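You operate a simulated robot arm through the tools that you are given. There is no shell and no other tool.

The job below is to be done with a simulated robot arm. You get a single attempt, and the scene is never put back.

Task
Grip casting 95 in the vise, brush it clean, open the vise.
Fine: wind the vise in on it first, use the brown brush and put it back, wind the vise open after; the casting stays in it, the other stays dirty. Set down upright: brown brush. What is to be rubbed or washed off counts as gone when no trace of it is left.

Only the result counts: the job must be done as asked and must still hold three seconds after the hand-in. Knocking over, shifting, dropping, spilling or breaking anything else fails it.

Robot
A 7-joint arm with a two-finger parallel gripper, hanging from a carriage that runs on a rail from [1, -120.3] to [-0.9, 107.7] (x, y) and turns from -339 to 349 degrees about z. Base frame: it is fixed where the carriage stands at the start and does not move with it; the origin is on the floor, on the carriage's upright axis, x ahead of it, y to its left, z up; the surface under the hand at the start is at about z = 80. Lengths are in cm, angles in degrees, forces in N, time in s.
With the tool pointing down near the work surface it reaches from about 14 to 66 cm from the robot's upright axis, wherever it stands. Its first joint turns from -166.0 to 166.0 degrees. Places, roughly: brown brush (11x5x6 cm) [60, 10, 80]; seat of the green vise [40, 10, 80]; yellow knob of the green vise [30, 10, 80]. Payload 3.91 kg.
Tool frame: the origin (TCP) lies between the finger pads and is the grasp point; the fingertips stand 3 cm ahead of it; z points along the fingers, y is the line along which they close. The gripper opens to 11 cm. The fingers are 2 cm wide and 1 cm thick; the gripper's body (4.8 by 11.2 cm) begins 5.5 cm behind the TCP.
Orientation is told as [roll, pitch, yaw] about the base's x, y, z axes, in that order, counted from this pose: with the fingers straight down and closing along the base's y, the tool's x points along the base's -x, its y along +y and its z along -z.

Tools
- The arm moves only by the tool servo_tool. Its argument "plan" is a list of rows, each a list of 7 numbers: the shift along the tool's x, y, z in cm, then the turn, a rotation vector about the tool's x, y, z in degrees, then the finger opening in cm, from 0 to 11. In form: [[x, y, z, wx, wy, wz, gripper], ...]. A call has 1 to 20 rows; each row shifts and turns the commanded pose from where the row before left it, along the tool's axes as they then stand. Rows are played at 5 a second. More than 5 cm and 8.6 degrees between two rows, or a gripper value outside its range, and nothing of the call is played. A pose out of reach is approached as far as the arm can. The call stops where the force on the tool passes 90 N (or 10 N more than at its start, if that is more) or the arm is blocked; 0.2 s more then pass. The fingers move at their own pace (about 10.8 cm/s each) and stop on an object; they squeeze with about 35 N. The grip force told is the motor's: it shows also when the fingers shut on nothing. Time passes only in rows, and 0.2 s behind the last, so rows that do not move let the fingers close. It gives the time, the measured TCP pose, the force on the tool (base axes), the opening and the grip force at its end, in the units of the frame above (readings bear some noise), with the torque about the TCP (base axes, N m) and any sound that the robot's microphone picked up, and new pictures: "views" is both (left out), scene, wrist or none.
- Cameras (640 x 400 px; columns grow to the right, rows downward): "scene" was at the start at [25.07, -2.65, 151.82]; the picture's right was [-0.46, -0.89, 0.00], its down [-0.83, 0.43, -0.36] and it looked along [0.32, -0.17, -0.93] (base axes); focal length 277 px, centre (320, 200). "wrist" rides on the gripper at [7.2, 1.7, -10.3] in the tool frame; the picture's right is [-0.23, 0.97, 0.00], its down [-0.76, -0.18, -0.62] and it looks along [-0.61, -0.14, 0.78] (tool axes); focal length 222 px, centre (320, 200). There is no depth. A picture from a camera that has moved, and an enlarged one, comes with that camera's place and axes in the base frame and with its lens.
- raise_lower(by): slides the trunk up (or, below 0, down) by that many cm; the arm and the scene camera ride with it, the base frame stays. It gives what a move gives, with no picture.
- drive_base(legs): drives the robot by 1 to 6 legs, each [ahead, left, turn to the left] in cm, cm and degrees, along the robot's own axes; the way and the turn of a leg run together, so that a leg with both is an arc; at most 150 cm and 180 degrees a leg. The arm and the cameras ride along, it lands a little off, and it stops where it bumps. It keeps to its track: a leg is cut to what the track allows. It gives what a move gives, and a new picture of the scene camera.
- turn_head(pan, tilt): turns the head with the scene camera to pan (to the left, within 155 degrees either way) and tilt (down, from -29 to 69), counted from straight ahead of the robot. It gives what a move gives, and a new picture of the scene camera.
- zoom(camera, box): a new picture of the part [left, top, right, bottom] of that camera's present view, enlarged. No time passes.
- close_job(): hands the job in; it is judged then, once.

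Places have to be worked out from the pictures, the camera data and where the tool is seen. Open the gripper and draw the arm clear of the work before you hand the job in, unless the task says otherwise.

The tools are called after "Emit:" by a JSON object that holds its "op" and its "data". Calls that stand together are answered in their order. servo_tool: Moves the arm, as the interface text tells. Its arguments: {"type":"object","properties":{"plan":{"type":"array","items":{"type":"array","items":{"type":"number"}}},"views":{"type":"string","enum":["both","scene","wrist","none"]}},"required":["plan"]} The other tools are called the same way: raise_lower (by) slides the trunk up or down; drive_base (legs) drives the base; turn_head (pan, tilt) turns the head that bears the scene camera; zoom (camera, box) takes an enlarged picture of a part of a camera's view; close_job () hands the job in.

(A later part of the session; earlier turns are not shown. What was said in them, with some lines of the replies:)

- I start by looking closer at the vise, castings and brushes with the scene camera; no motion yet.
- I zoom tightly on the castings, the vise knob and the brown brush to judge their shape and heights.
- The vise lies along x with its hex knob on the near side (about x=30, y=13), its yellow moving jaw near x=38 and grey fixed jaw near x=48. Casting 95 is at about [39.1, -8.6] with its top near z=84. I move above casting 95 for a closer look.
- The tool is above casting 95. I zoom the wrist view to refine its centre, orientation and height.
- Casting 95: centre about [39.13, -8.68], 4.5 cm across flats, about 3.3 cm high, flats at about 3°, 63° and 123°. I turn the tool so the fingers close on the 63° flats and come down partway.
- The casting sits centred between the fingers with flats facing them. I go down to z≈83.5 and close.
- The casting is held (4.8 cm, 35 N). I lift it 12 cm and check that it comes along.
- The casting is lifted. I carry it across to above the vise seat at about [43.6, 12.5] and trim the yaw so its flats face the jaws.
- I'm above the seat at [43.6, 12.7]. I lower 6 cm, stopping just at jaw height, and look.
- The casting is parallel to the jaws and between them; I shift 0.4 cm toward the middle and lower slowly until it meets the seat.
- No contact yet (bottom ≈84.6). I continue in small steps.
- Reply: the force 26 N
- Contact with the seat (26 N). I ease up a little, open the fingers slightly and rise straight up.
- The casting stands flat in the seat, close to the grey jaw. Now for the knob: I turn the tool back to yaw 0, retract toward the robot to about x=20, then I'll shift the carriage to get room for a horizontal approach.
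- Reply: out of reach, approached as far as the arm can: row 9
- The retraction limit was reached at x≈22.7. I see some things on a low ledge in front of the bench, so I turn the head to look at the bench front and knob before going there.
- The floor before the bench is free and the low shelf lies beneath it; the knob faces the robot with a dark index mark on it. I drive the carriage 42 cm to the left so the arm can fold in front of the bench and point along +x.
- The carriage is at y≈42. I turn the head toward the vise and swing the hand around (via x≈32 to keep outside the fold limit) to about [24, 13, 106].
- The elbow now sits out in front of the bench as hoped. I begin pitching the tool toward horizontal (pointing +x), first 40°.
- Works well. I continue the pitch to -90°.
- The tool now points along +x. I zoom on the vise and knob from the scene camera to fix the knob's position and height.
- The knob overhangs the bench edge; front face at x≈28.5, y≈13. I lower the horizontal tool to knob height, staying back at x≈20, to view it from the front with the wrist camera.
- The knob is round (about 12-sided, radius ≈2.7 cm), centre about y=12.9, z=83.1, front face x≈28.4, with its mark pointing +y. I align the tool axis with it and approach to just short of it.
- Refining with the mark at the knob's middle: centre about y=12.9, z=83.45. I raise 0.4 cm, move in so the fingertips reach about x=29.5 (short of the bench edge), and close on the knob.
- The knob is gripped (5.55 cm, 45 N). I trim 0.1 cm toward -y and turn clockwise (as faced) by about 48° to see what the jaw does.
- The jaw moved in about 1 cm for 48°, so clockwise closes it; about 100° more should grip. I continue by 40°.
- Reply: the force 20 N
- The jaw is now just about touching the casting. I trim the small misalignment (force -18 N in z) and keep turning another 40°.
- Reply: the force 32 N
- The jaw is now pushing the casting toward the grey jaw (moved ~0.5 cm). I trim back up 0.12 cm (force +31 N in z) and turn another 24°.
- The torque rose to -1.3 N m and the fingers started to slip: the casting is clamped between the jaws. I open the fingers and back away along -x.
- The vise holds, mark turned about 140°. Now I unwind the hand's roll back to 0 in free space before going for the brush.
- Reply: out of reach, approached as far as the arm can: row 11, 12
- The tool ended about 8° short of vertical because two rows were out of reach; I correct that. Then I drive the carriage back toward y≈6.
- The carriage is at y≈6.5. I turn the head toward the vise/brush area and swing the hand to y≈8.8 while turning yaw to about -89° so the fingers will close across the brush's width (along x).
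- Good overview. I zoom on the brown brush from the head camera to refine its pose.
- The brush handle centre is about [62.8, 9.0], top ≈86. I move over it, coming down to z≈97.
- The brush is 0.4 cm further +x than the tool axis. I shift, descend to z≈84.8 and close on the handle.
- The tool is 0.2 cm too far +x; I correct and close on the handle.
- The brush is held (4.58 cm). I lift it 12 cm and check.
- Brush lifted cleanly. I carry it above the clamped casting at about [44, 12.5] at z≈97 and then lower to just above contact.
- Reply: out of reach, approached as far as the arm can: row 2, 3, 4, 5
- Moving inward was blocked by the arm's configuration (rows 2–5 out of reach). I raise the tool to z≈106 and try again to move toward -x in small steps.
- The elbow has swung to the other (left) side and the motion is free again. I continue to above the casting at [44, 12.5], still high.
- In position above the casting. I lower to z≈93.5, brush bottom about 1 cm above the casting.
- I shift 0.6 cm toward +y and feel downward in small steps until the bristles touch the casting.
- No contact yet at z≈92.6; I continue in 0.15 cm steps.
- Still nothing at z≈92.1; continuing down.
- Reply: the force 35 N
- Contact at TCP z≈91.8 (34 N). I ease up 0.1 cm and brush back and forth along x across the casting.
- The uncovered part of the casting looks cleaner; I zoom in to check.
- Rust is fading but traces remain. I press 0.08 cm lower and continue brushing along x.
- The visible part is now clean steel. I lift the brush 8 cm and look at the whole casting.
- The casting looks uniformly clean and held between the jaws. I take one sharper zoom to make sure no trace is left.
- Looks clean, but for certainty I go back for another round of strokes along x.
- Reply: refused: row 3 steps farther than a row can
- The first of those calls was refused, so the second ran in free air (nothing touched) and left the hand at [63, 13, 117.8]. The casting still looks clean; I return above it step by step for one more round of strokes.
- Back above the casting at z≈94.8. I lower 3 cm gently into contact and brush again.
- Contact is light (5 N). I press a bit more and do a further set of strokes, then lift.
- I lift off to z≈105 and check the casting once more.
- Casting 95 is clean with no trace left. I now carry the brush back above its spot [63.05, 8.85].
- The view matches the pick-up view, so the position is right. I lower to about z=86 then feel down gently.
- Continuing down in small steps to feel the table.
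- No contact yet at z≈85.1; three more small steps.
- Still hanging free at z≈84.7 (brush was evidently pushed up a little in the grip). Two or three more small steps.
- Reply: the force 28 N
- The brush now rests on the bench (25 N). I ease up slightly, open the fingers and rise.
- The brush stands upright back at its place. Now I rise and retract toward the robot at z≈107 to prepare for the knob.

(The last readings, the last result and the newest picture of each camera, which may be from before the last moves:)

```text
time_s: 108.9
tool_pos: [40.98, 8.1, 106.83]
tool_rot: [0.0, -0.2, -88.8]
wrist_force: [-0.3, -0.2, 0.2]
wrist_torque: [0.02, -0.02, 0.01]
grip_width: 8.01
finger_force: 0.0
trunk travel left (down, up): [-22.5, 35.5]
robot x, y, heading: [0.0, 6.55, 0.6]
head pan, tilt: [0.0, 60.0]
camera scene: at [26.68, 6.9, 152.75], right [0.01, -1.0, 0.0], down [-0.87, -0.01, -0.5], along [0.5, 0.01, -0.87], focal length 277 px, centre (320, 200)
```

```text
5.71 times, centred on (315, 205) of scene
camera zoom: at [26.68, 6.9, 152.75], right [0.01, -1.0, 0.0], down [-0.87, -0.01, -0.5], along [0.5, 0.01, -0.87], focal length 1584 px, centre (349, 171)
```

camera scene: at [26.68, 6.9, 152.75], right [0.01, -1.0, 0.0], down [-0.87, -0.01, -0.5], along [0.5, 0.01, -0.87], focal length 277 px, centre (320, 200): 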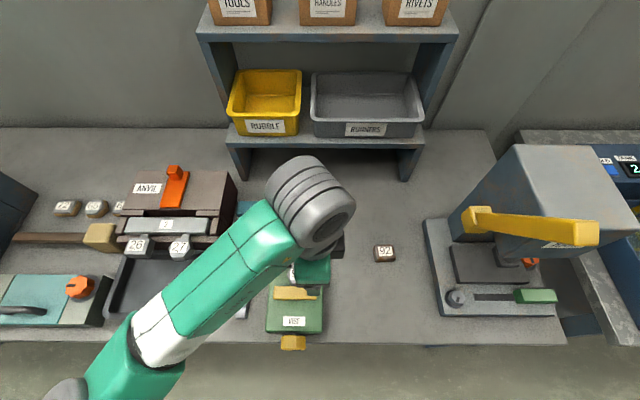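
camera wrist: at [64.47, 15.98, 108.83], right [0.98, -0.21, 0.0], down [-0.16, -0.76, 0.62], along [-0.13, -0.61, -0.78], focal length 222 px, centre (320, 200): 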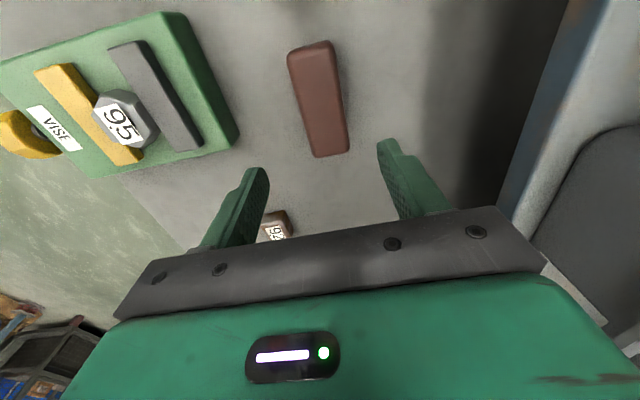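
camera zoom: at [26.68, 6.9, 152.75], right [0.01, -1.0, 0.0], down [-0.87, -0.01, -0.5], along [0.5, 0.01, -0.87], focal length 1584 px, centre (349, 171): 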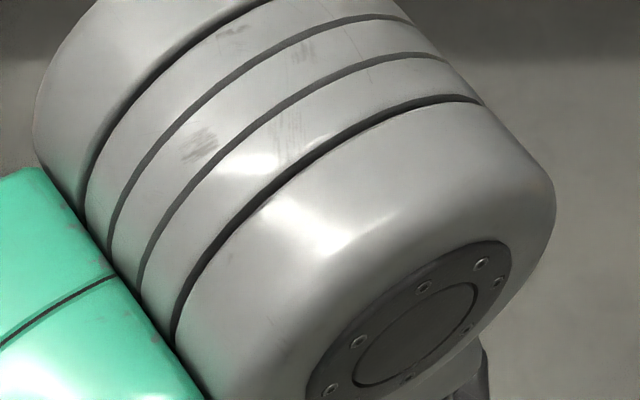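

The elbow is now on the left, so I will use the mirrored set-up with the carriage at y≈-17. I turn the yaw back to 0 and retract to x≈33.

Emit:
{"op": "servo_tool", "data": {"plan": [[0, 0, 0, 0, 0, -8.07, 8], [0, 0, 0, 0, 0, -8.07, 8], [0, 0, 0, 0, 0, -8.07, 8], [0, 0, 0, 0, 0, -8.07, 8], [0, 0, 0, 0, 0, -8.07, 8], [0, 0, 0, 0, 0, -8.07, 8], [0, 0, 0, 0, 0, -8.07, 8], [0, 0, 0, 0, 0, -8.07, 8], [0, 0, 0, 0, 0, -8.07, 8], [0, 0, 0, 0, 0, -8.07, 8], [0, 0, 0, 0, 0, -8.07, 8], [4, 0, 0, 0, 0, 0, 8], [4, 0, 0, 0, 0, 0, 8], [0, 0, 0, 0, 0, 0, 8]], "views": "both"}}

Emit:
{"op": "zoom", "data": {"camera": "scene", "box": [280, 180, 350, 240]}}

```text
time_s: 111.9
tool_pos: [32.7, 8.39, 107.31]
tool_rot: [-0.1, -0.1, -0.1]
wrist_force: [0.3, -0.5, -0.1]
wrist_torque: [0.02, -0.04, -0.01]
grip_width: 8.0
finger_force: 0.1
trunk travel left (down, up): [-22.5, 35.5]
robot x, y, heading: [0.08, 6.27, 1.0]
head pan, tilt: [0.0, 60.0]
camera scene: at [26.69, 6.9, 152.75], right [0.01, -1.0, 0.0], down [-0.87, -0.01, -0.5], along [0.5, 0.01, -0.87], focal length 277 px, centre (320, 200)
camera wrist: at [25.36, 10.01, 117.76], right [0.23, 0.97, 0.0], down [0.76, -0.18, 0.62], along [0.61, -0.14, -0.78], focal length 222 px, centre (320, 200)
```

scene: 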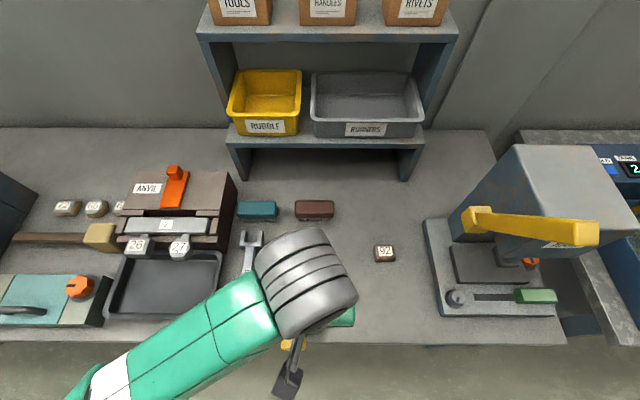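
wrist: 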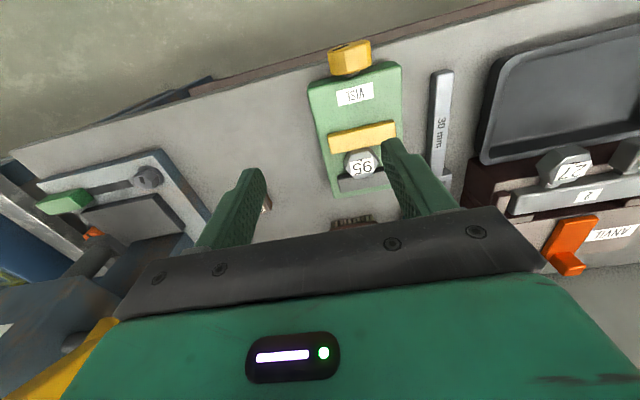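

```text
6.67 times, centred on (315, 210) of scene
camera zoom: at [26.69, 6.9, 152.75], right [0.01, -1.0, 0.0], down [-0.87, -0.01, -0.5], along [0.5, 0.01, -0.87], focal length 1848 px, centre (353, 133)
```

zoom: 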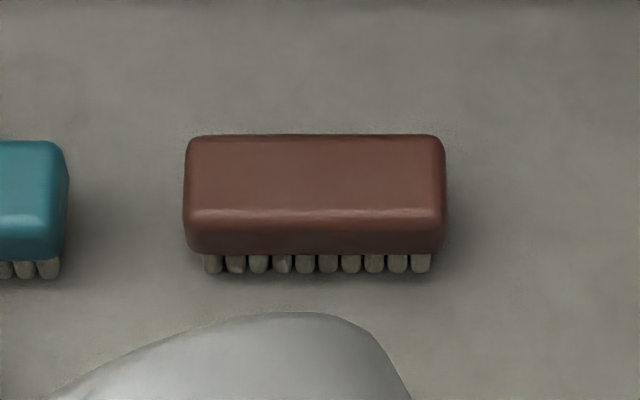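

The brown brush is upright within about 0.4 cm of where it was. I drive the carriage to y≈-17 for the mirrored knob approach.

Emit:
{"op": "drive_base", "data": {"legs": [[0, -23.5, 0]]}}

```text
time_s: 113.6
tool_pos: [32.92, -15.56, 107.54]
tool_rot: [-0.1, -0.1, -0.5]
wrist_force: [-0.2, 0.8, 0.6]
wrist_torque: [0.02, 0.03, 0.02]
grip_width: 8.02
finger_force: 0.2
trunk travel left (down, up): [-22.5, 35.5]
robot x, y, heading: [0.06, -17.04, 0.4]
head pan, tilt: [0.0, 60.0]
camera scene: at [26.91, -17.1, 152.76], right [0.01, -1.0, 0.0], down [-0.87, -0.01, -0.5], along [0.5, 0.01, -0.87], focal length 277 px, centre (320, 200)
```

scene: 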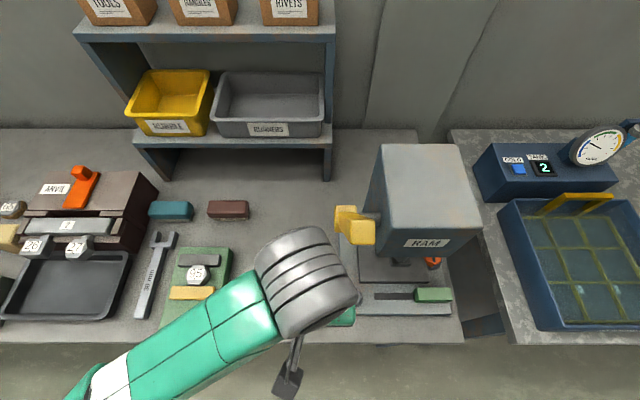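

I turn the head toward the vise and swing the hand to about [25, 13, 107].

Emit:
{"op": "turn_head", "data": {"pan": 65, "tilt": 55}}

Emit:
{"op": "servo_tool", "data": {"plan": [[1.14, 4.07, 0, 0, 0, -0.5, 8], [1.14, 4.07, 0, 0, 0, 0, 8], [1.14, 4.07, 0, 0, 0, 0, 8], [1.14, 4.07, 0, 0, 0, 0, 8], [1.14, 4.07, 0, 0, 0, 0, 8], [1.14, 4.07, 0, 0, 0, 0, 8], [1.1, 4.07, 0, 0, 0, 0, 8], [0, 0, 0, 0, 0, 0, 8]], "views": "both"}}

```text
time_s: 115.0
tool_pos: [32.97, -15.69, 107.5]
tool_rot: [-0.1, -0.1, -0.3]
wrist_force: [0.1, 0.2, -0.4]
wrist_torque: [-0.02, 0.0, -0.03]
grip_width: 7.99
finger_force: 0.0
trunk travel left (down, up): [-22.5, 35.5]
robot x, y, heading: [0.07, -17.41, 0.6]
head pan, tilt: [65.0, 55.0]
camera scene: at [23.23, -10.61, 153.36], right [0.91, -0.41, 0.0], down [-0.34, -0.75, -0.57], along [0.24, 0.52, -0.82], focal length 277 px, centre (320, 200)
```

scene: 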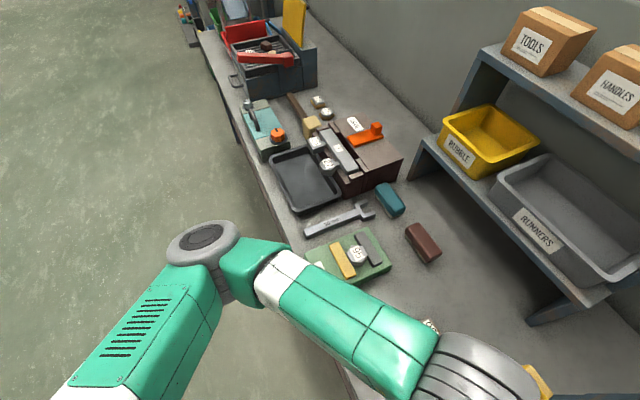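

```text
time_s: 116.8
tool_pos: [24.96, 12.99, 107.6]
tool_rot: [-0.1, -0.1, 0.1]
wrist_force: [-0.4, 0.3, -0.6]
wrist_torque: [0.0, 0.01, -0.02]
grip_width: 8.0
finger_force: 0.2
trunk travel left (down, up): [-22.5, 35.5]
robot x, y, heading: [0.0, -17.23, 0.4]
head pan, tilt: [65.0, 55.0]
camera scene: at [23.22, -10.6, 153.36], right [0.91, -0.41, 0.0], down [-0.34, -0.75, -0.57], along [0.24, 0.52, -0.82], focal length 277 px, centre (320, 200)
camera wrist: at [17.65, 14.66, 118.0], right [0.22, 0.97, 0.0], down [0.76, -0.17, 0.62], along [0.61, -0.14, -0.78], focal length 222 px, centre (320, 200)
```

scene: 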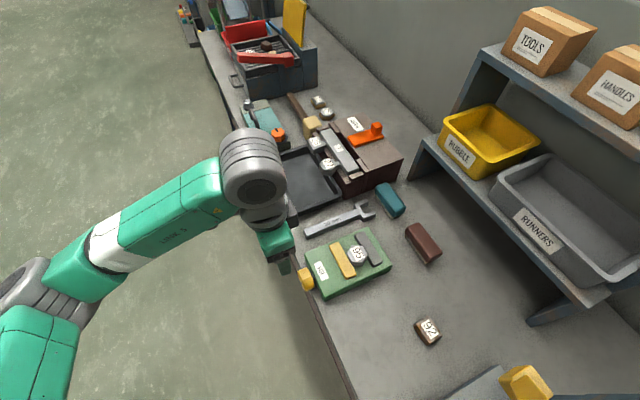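
wrist: 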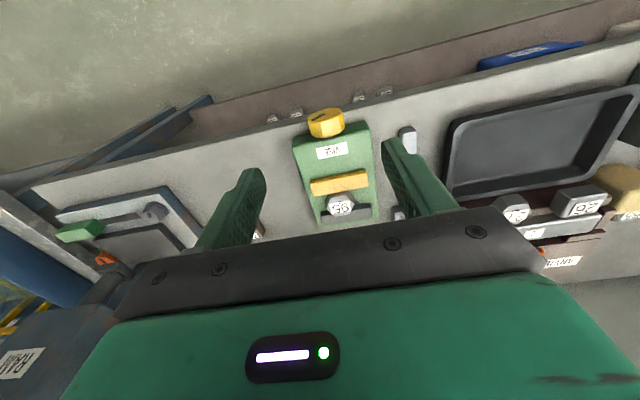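

The mirrored posture is good: elbow out over the floor. I pitch the tool to horizontal.

Emit:
{"op": "servo_tool", "data": {"plan": [[0, 0, 0, 0, -8.2, 0, 8], [0, 0, 0, 0, -8.2, 0, 8], [0, 0, 0, 0, -8.2, 0, 8], [0, 0, 0, 0, -8.2, 0, 8], [0, 0, 0, 0, -8.2, 0, 8], [0, 0, 0, 0, -8.2, 0, 8], [0, 0, 0, 0, -8.2, 0, 8], [0, 0, 0, 0, -8.2, 0, 8], [0, 0, 0, 0, -8.2, 0, 8], [0, 0, 0, 0, -8.2, 0, 8], [0, 0, 0, 0, -8, 0, 8], [0, 0, 0, 0, 0, 0, 8]], "views": "both"}}

```text
time_s: 119.4
tool_pos: [24.7, 12.76, 107.37]
tool_rot: [-163.6, -89.8, 163.6]
wrist_force: [0.6, -0.3, 0.1]
wrist_torque: [0.0, -0.03, 0.02]
grip_width: 7.98
finger_force: 0.1
trunk travel left (down, up): [-22.5, 35.5]
robot x, y, heading: [-0.22, -17.44, 0.6]
head pan, tilt: [65.0, 55.0]
camera scene: at [23.23, -10.61, 153.36], right [0.91, -0.41, 0.0], down [-0.34, -0.75, -0.57], along [0.24, 0.52, -0.82], focal length 277 px, centre (320, 200)
camera wrist: at [14.5, 14.38, 100.13], right [-0.01, 0.97, 0.23], down [-0.63, -0.18, 0.76], along [0.78, -0.14, 0.61], focal length 222 px, centre (320, 200)
```

scene: 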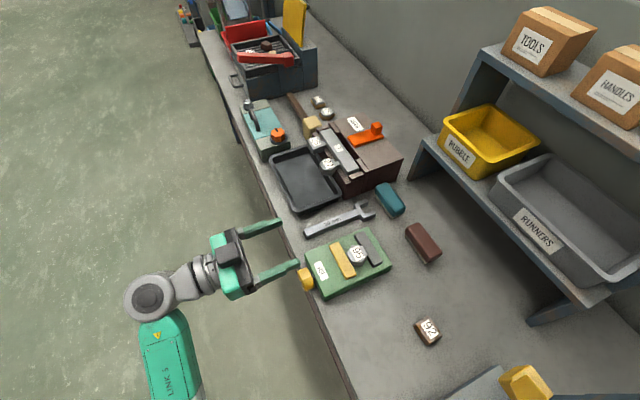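
wrist: 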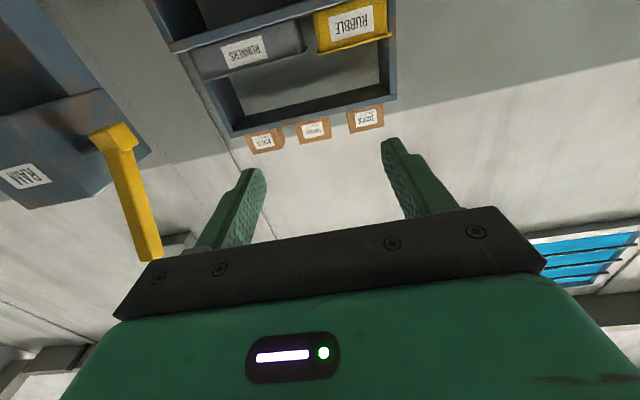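

Horizontal now. I lower to knob height while backing to x≈20, then view the knob with the wrist camera.

Emit:
{"op": "servo_tool", "data": {"plan": [[4, 0, -0.8, 0, 0, 0, 9], [4, 0, -0.8, 0, 0, 0, 9], [4, 0, -0.8, 0, 0, 0, 9], [4, 0, -0.8, 0, 0, 0, 9], [4, 0, -0.8, 0, 0, 0, 9], [3.8, 0, -0.8, 0, 0, 0, 9], [0, 0, 0, 0, 0, 0, 9]], "views": "both"}}

Emit:
{"op": "zoom", "data": {"camera": "wrist", "box": [200, 0, 440, 200]}}

```text
time_s: 121.0
tool_pos: [20.12, 12.68, 83.5]
tool_rot: [-166.9, -89.9, 167.3]
wrist_force: [0.0, -0.7, -0.9]
wrist_torque: [0.0, -0.02, 0.0]
grip_width: 9.0
finger_force: 0.1
trunk travel left (down, up): [-22.5, 35.5]
robot x, y, heading: [-0.11, -17.35, 0.7]
head pan, tilt: [65.0, 55.0]
camera scene: at [23.22, -10.61, 153.36], right [0.91, -0.41, 0.0], down [-0.34, -0.75, -0.57], along [0.24, 0.52, -0.82], focal length 277 px, centre (320, 200)
camera wrist: at [9.79, 14.29, 76.22], right [0.0, 0.97, 0.23], down [-0.62, -0.18, 0.76], along [0.78, -0.14, 0.61], focal length 222 px, centre (320, 200)
```

scene: 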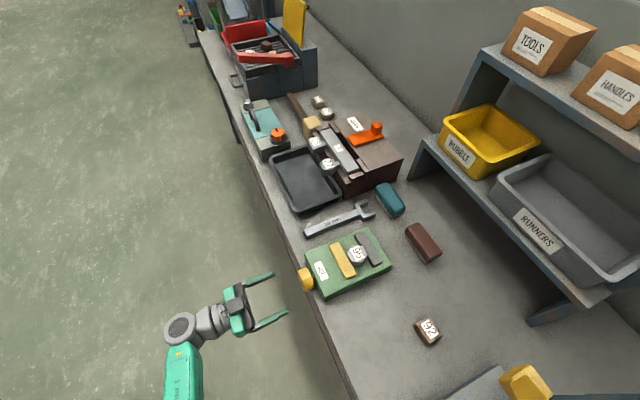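
wrist: 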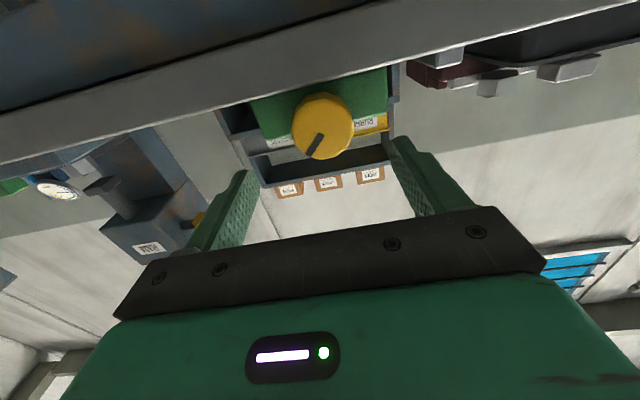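

```text
2.00 times, centred on (320, 100) of wrist
camera zoom: at [9.79, 14.29, 76.22], right [0.0, 0.97, 0.23], down [-0.62, -0.18, 0.76], along [0.78, -0.14, 0.61], focal length 444 px, centre (320, 400)
```

zoom: 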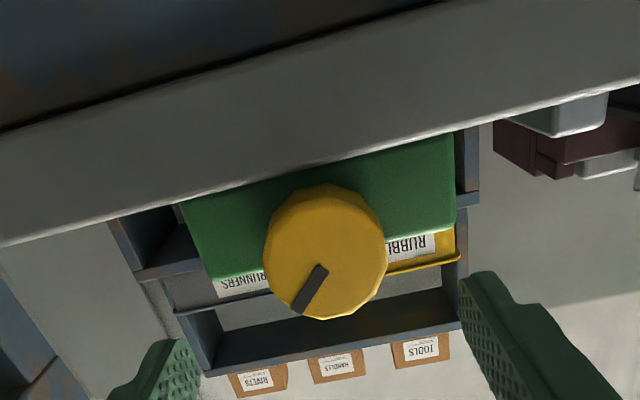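

The knob axis lines up with the tool; its mark points up-left after closing. I move in 6.4 cm and grip it.

Emit:
{"op": "servo_tool", "data": {"plan": [[0, 0.1, 3, 0, 0, 0, 9], [0, 0, 2, 0, 0, 0, 9], [0, 0, 1.4, 0, 0, 0, 9], [0, 0, 0, 0, 0, 0, 9]], "views": "wrist"}}

Emit:
{"op": "zoom", "data": {"camera": "wrist", "box": [200, 60, 440, 220]}}

```text
time_s: 122.0
tool_pos: [26.48, 12.81, 83.51]
tool_rot: [-155.3, -89.9, 155.6]
wrist_force: [-0.3, -0.2, -0.4]
wrist_torque: [0.0, 0.01, -0.03]
grip_width: 9.01
finger_force: 0.1
trunk travel left (down, up): [-22.5, 35.5]
robot x, y, heading: [0.2, -17.35, 0.7]
head pan, tilt: [65.0, 55.0]
camera wrist: at [16.21, 14.33, 76.28], right [0.0, 0.97, 0.23], down [-0.62, -0.18, 0.76], along [0.78, -0.14, 0.61], focal length 222 px, centre (320, 200)
```

wrist: 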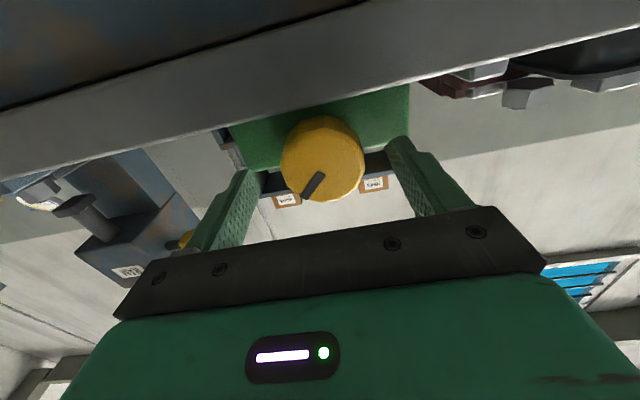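

```text
2.50 times, centred on (320, 140) of wrist
camera zoom: at [16.21, 14.33, 76.28], right [0.0, 0.97, 0.23], down [-0.62, -0.18, 0.76], along [0.78, -0.14, 0.61], focal length 555 px, centre (320, 350)
```

zoom: 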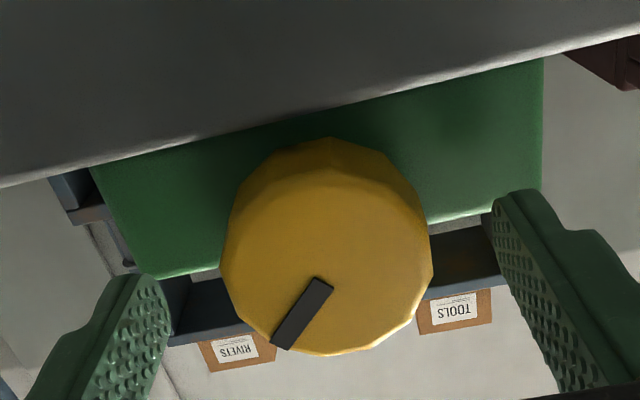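

I shift 0.15 cm to +y to centre on the knob and close the fingers.

Emit:
{"op": "servo_tool", "data": {"plan": [[0, 0.15, 0, 0, 0, 0, 9], [0, 0, 0, 0, 0, 0, 6], [0, 0, 0, 0, 0, 0, 4], [0, 0, 0, 0, 0, 0, 4], [0, 0, 0, 0, 0, 0, 4]], "views": "both"}}

Emit:
{"op": "zoom", "data": {"camera": "scene", "box": [270, 210, 410, 310]}}

```text
time_s: 123.2
tool_pos: [26.54, 13.0, 83.47]
tool_rot: [-146.1, -89.9, 146.3]
wrist_force: [-0.1, -0.5, -0.7]
wrist_torque: [-0.42, -0.25, 0.24]
grip_width: 5.45
finger_force: 45.3
trunk travel left (down, up): [-22.5, 35.5]
robot x, y, heading: [0.13, -17.69, 0.6]
head pan, tilt: [65.0, 55.0]
camera scene: at [23.23, -10.62, 153.36], right [0.91, -0.41, 0.0], down [-0.34, -0.75, -0.57], along [0.24, 0.52, -0.82], focal length 277 px, centre (320, 200)
camera wrist: at [16.18, 14.5, 76.3], right [0.0, 0.97, 0.23], down [-0.62, -0.18, 0.76], along [0.78, -0.14, 0.61], focal length 222 px, centre (320, 200)
```

scene: 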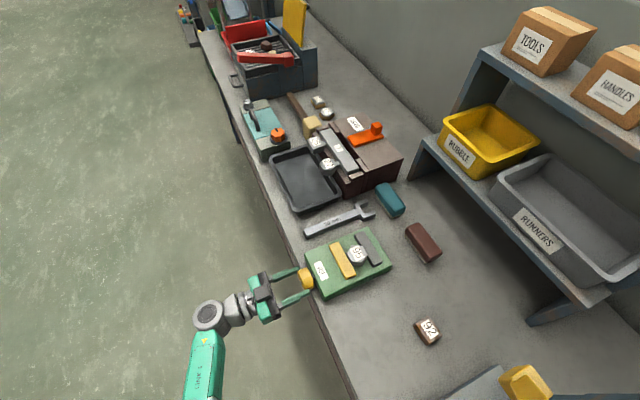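
wrist: 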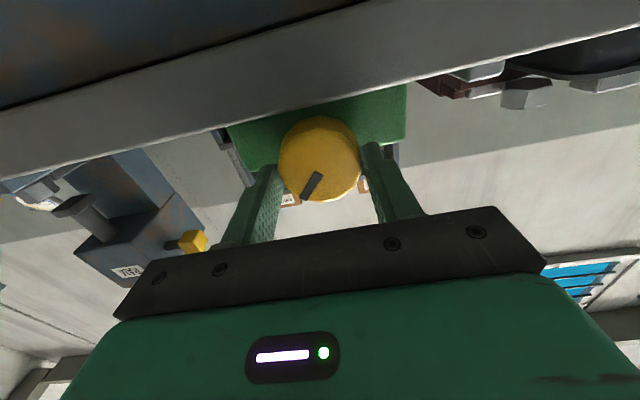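

```text
4.00 times, centred on (340, 260) of scene
camera zoom: at [23.23, -10.62, 153.36], right [0.91, -0.41, 0.0], down [-0.34, -0.75, -0.57], along [0.24, 0.52, -0.82], focal length 1109 px, centre (240, -40)
```

zoom: 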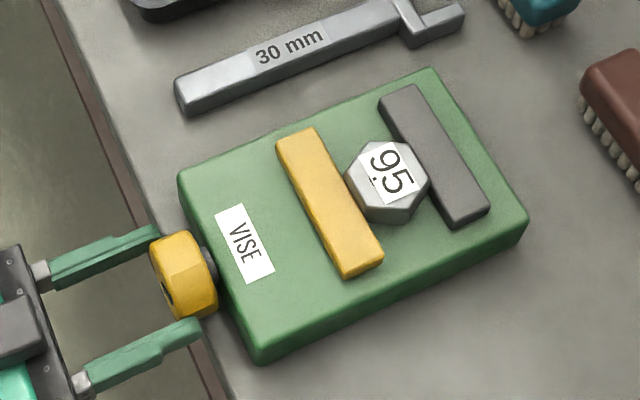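

Gripped with almost no side force. I turn counter-clockwise 48° and watch the jaw.

Emit:
{"op": "servo_tool", "data": {"plan": [[0, 0, 0, 0, 0, -8, 4], [0, 0, 0, 0, 0, -8, 4], [0, 0, 0, 0, 0, -8, 4], [0, 0, 0, 0, 0, -8, 4], [0, 0, 0, 0, 0, -8, 4], [0, 0, 0, 0, 0, -8, 4], [0, 0, 0, 0, 0, 0, 4]], "views": "both"}}

Emit:
{"op": "zoom", "data": {"camera": "scene", "box": [270, 210, 410, 310]}}

```text
time_s: 124.8
tool_pos: [26.49, 13.0, 83.49]
tool_rot: [-90.1, -41.8, 90.3]
wrist_force: [5.7, 1.2, -16.2]
wrist_torque: [-0.09, 0.39, 0.32]
grip_width: 5.43
finger_force: 45.2
trunk travel left (down, up): [-22.5, 35.5]
robot x, y, heading: [-0.11, -17.03, 0.7]
head pan, tilt: [65.0, 55.0]
camera scene: at [23.26, -10.63, 153.36], right [0.91, -0.41, 0.0], down [-0.34, -0.75, -0.57], along [0.24, 0.52, -0.82], focal length 277 px, centre (320, 200)
camera wrist: at [16.19, 8.59, 77.5], right [0.0, 0.82, -0.57], down [-0.63, 0.45, 0.64], along [0.78, 0.36, 0.51], focal length 222 px, centre (320, 200)
```

scene: 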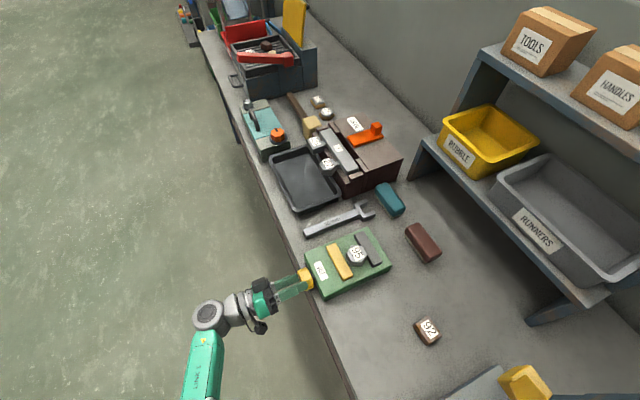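
wrist: 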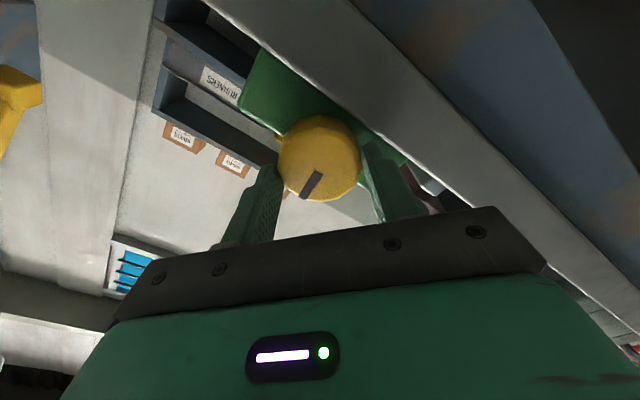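

```text
4.00 times, centred on (340, 260) of scene
camera zoom: at [23.26, -10.63, 153.36], right [0.91, -0.41, 0.0], down [-0.34, -0.75, -0.57], along [0.24, 0.52, -0.82], focal length 1109 px, centre (240, -40)
```

zoom: 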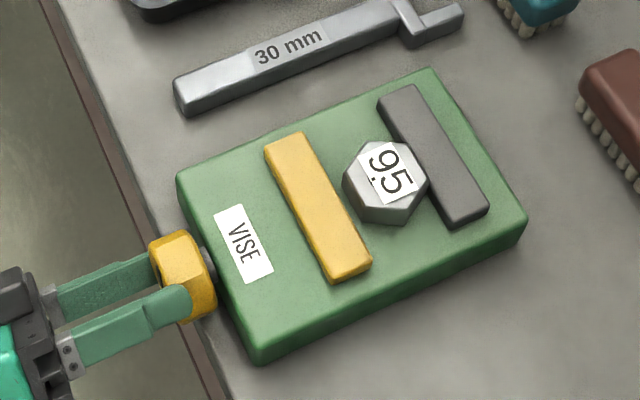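

The jaw is opening and the casting stays put. I trim slightly down and turn another 48°.

Emit:
{"op": "servo_tool", "data": {"plan": [[0.07, 0.07, 0, 0, 0, 0, 4], [0, 0, 0, 0, 0, -8, 4], [0, 0, 0, 0, 0, -8, 4], [0, 0, 0, 0, 0, -8, 4], [0, 0, 0, 0, 0, -8, 4], [0, 0, 0, 0, 0, -8, 4], [0, 0, 0, 0, 0, -8, 4], [0, 0, 0, 0, 0, 0, 4]], "views": "both"}}

Emit:
{"op": "zoom", "data": {"camera": "scene", "box": [270, 210, 410, 310]}}

```text
time_s: 126.6
tool_pos: [26.5, 12.97, 83.47]
tool_rot: [-90.2, 6.0, 90.1]
wrist_force: [-3.3, 0.4, 6.1]
wrist_torque: [-0.09, -0.11, 0.41]
grip_width: 5.39
finger_force: 44.8
trunk travel left (down, up): [-22.5, 35.5]
robot x, y, heading: [0.33, -17.5, 0.7]
head pan, tilt: [65.0, 55.0]
camera scene: at [23.2, -10.58, 153.37], right [0.91, -0.41, 0.0], down [-0.34, -0.75, -0.57], along [0.24, 0.52, -0.82], focal length 277 px, centre (320, 200)
camera wrist: at [16.2, 5.51, 82.6], right [0.0, 0.12, -0.99], down [-0.63, 0.77, 0.09], along [0.78, 0.62, 0.08], focal length 222 px, centre (320, 200)
```

scene: 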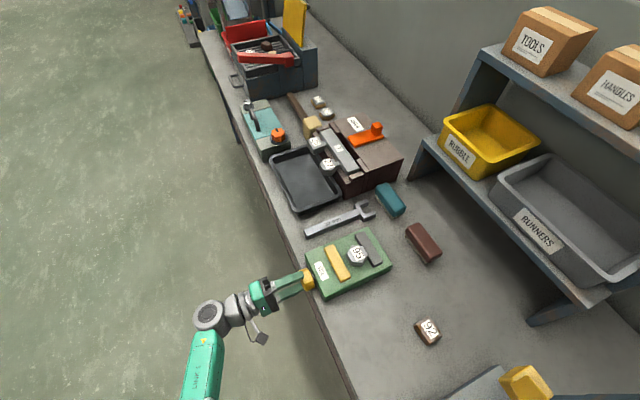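
wrist: 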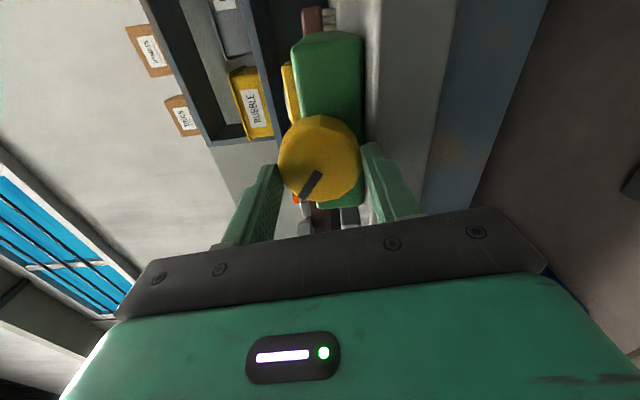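

```text
4.00 times, centred on (340, 260) of scene
camera zoom: at [23.2, -10.58, 153.37], right [0.91, -0.41, 0.0], down [-0.34, -0.75, -0.57], along [0.24, 0.52, -0.82], focal length 1109 px, centre (240, -40)
```

zoom: 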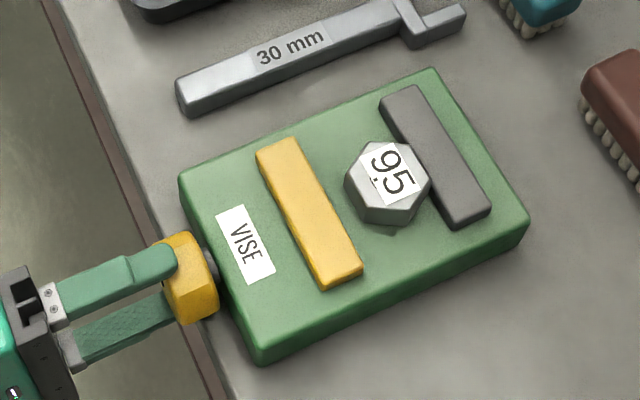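

The jaw is about 1.5 cm open now. I turn a further 44° to bring the knob back to where it started.

Emit:
{"op": "servo_tool", "data": {"plan": [[0, 0, 0, 0, 0, -8, 4], [0, 0, 0, 0, 0, -8, 4], [0, 0, 0, 0, 0, -8, 4], [0, 0, 0, 0, 0, -8, 4], [0, 0, 0, 0, 0, -8, 4], [0, 0, 0, 0, 0, -4, 4], [0, 0, 0, 0, 0, 0, 4]], "views": "both"}}

Emit:
{"op": "zoom", "data": {"camera": "scene", "box": [270, 210, 410, 310]}}

```text
time_s: 128.2
tool_pos: [26.59, 13.03, 83.37]
tool_rot: [-90.0, 50.1, 90.1]
wrist_force: [-3.3, -1.2, 1.2]
wrist_torque: [1.49, 0.5, -0.13]
grip_width: 5.48
finger_force: 44.9
trunk travel left (down, up): [-22.5, 35.5]
robot x, y, heading: [0.38, -17.02, 0.9]
head pan, tilt: [65.0, 55.0]
camera scene: at [23.19, -10.6, 153.36], right [0.91, -0.41, 0.0], down [-0.34, -0.75, -0.57], along [0.24, 0.52, -0.82], focal length 277 px, centre (320, 200)
camera wrist: at [16.23, 6.92, 87.95], right [0.0, -0.6, -0.8], down [-0.62, 0.62, -0.47], along [0.78, 0.5, -0.37], focal length 222 px, centre (320, 200)
```

scene: 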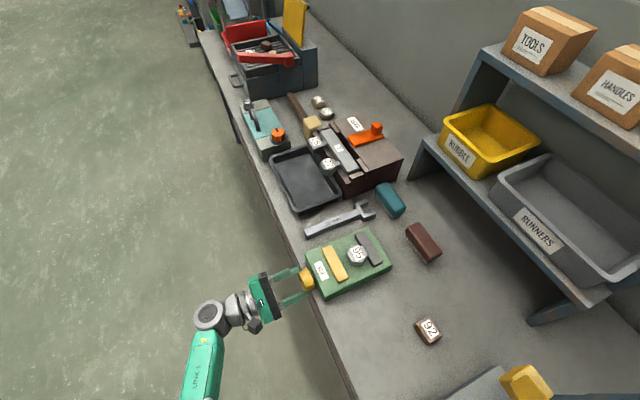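
wrist: 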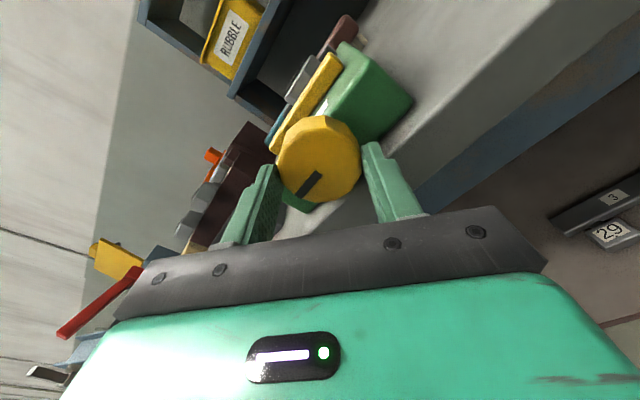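

```text
4.00 times, centred on (340, 260) of scene
camera zoom: at [23.19, -10.6, 153.36], right [0.91, -0.41, 0.0], down [-0.34, -0.75, -0.57], along [0.24, 0.52, -0.82], focal length 1109 px, centre (240, -40)
```

zoom: 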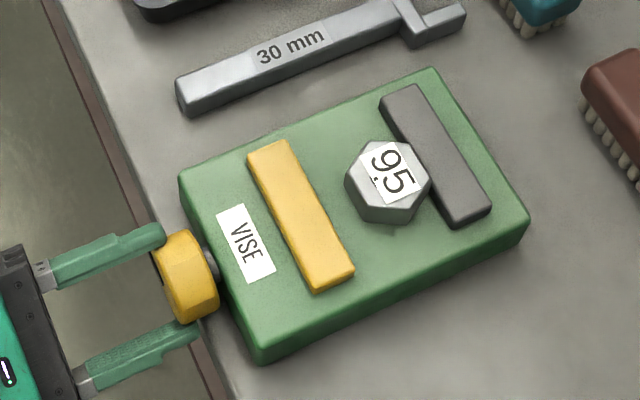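

Torque rose to +1.5 N m: the vise is fully open at its stop. I open the fingers and back away.

Emit:
{"op": "servo_tool", "data": {"plan": [[0, 0, 0, 0, 0, 0, 6.6], [0, 0, 0, 0, 0, 0, 6.6], [0, 0, -2, 0, 0, 0, 6.6], [0, 0, -3, 0, 0, 0, 6.6], [0, 0, -2, 0, 0, 0, 6.6], [0, 0, 0, 0, 0, 0, 6.6]], "views": "both"}}

Emit:
{"op": "zoom", "data": {"camera": "scene", "box": [270, 210, 410, 310]}}

Emit:
{"op": "zoom", "data": {"camera": "wrist", "box": [200, 20, 440, 200]}}

```text
time_s: 129.6
tool_pos: [19.63, 12.95, 83.23]
tool_rot: [-90.3, 50.1, 90.1]
wrist_force: [0.3, 0.9, 0.6]
wrist_torque: [0.0, -0.03, 0.0]
grip_width: 6.58
finger_force: 0.1
trunk travel left (down, up): [-22.5, 35.5]
robot x, y, heading: [0.3, -17.54, 0.3]
head pan, tilt: [65.0, 55.0]
camera scene: at [23.22, -10.61, 153.36], right [0.91, -0.41, 0.0], down [-0.34, -0.75, -0.57], along [0.24, 0.52, -0.82], focal length 277 px, centre (320, 200)
camera wrist: at [9.24, 6.84, 87.81], right [0.0, -0.6, -0.8], down [-0.62, 0.62, -0.47], along [0.78, 0.5, -0.37], focal length 222 px, centre (320, 200)
```

scene: 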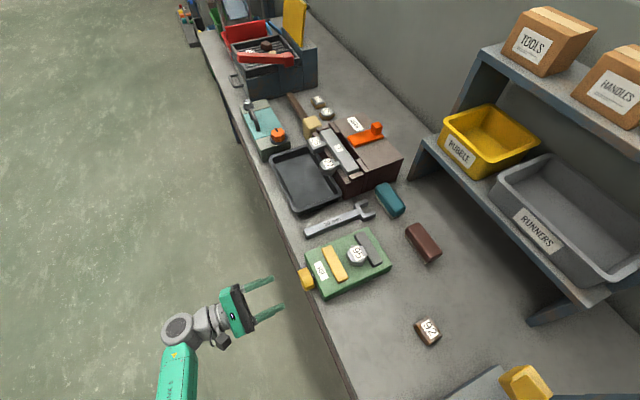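
wrist: 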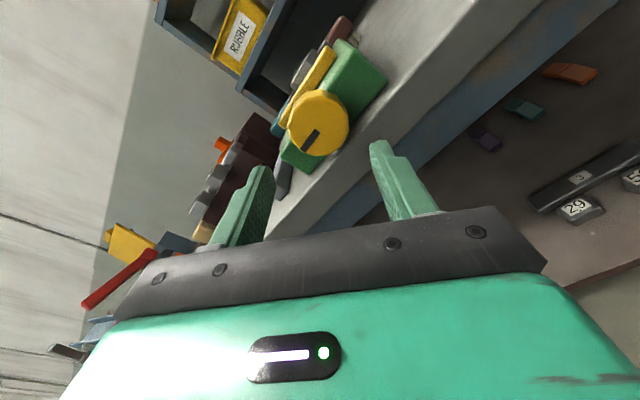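

```text
4.00 times, centred on (340, 260) of scene
camera zoom: at [23.22, -10.61, 153.36], right [0.91, -0.41, 0.0], down [-0.34, -0.75, -0.57], along [0.24, 0.52, -0.82], focal length 1109 px, centre (240, -40)
```

zoom: 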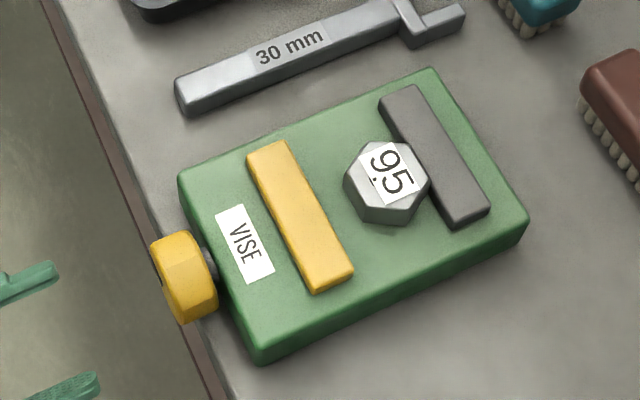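

```text
2.22 times, centred on (320, 110) of wrist
camera zoom: at [9.24, 6.84, 87.81], right [0.0, -0.6, -0.8], down [-0.62, 0.62, -0.47], along [0.78, 0.5, -0.37], focal length 494 px, centre (320, 400)
```

zoom: 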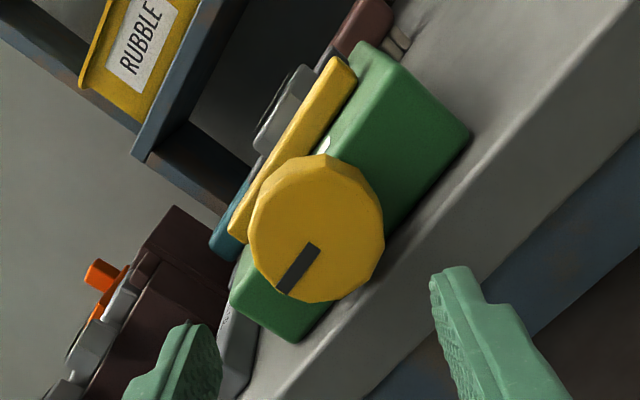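

The vise is back at its open stop (mark pointing +y again), casting 95 stands clean in it. I open the gripper fully and draw the arm up and clear, then take a last look.

Emit:
{"op": "servo_tool", "data": {"plan": [[0, 0, -1, 0, 0, 0, 8], [3.4, -2.85, 0, 0, 0, 0, 11], [3.4, -2.85, 0, 0, 0, 0, 11], [3.4, -2.85, 0, 0, 0, 0, 11], [0, 0, 0, 0, 0, 0, 11]], "views": "both"}}

Emit:
{"op": "zoom", "data": {"camera": "scene", "box": [280, 170, 460, 350]}}

```text
time_s: 130.8
tool_pos: [18.69, 12.83, 96.64]
tool_rot: [-90.1, 50.1, 90.1]
wrist_force: [0.4, -0.6, 0.0]
wrist_torque: [0.01, -0.01, 0.02]
grip_width: 11.0
finger_force: 0.0
trunk travel left (down, up): [-22.5, 35.5]
robot x, y, heading: [0.04, -17.36, 0.5]
head pan, tilt: [65.0, 55.0]
camera scene: at [23.23, -10.6, 153.36], right [0.91, -0.41, 0.0], down [-0.34, -0.75, -0.57], along [0.24, 0.52, -0.82], focal length 277 px, centre (320, 200)
camera wrist: at [8.25, 6.8, 101.13], right [0.0, -0.6, -0.8], down [-0.62, 0.62, -0.47], along [0.78, 0.5, -0.37], focal length 222 px, centre (320, 200)
```

scene: 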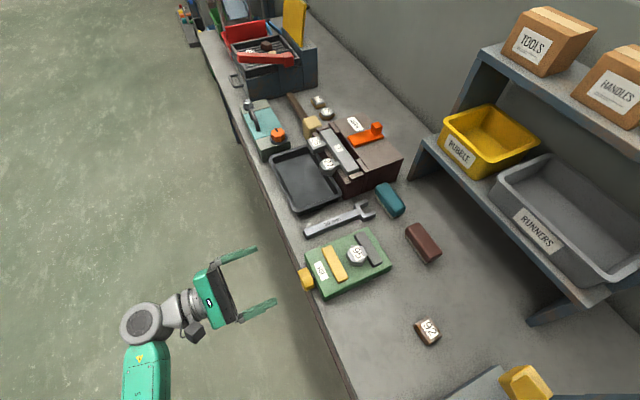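
wrist: 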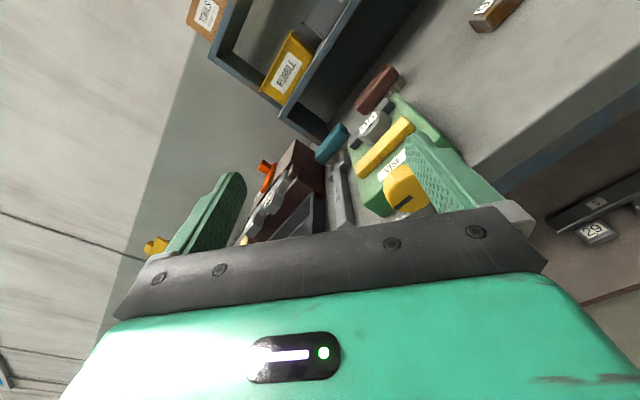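

```text
2.22 times, centred on (370, 260) of scene
camera zoom: at [23.23, -10.6, 153.36], right [0.91, -0.41, 0.0], down [-0.34, -0.75, -0.57], along [0.24, 0.52, -0.82], focal length 616 px, centre (209, 67)
```

zoom: 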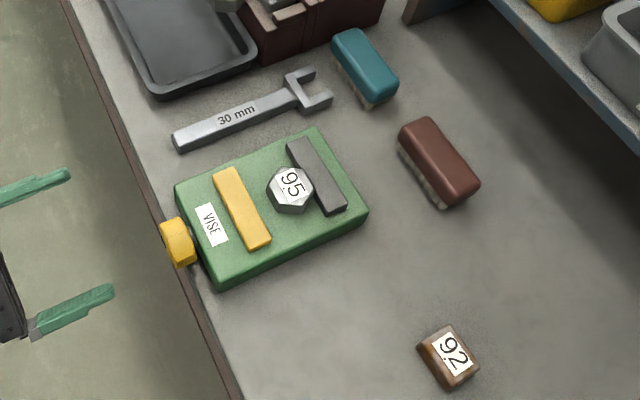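

The final pictures show everything as asked. The vise is open with clean casting 95 in it, the brown brush is upright at its place, casting 92 is still dirty, and the gripper is open and clear of the work. I hand in the job.

Emit:
{"op": "close_job", "data": {}}

```text
The job is handed in.
```

Casting 95 is clean and sitting in the open vise, and I've handed the job in; no verdict came back.

- **Vise:** I wound it in until it gripped the casting. After brushing, I wound it open to its stop, with the knob mark back where it started.
- **Casting 95:** The last close-ups show bare steel with no rust left on the visible faces. The vise jaws hid the two sides they gripped during brushing.
- **Brown brush:** It stands upright where it came from, about 0.4 cm further back than before.
- **Casting 92:** I didn't touch it, and it is still dirty.

While brushing, one move was refused and the follow-up strokes ran in free air beside the shelf. The force readings stayed normal and nothing was touched. I then went back and gave the casting another round of strokes.

The gripper is open and the arm is clear of the work. I saw nothing else knocked over or shifted.
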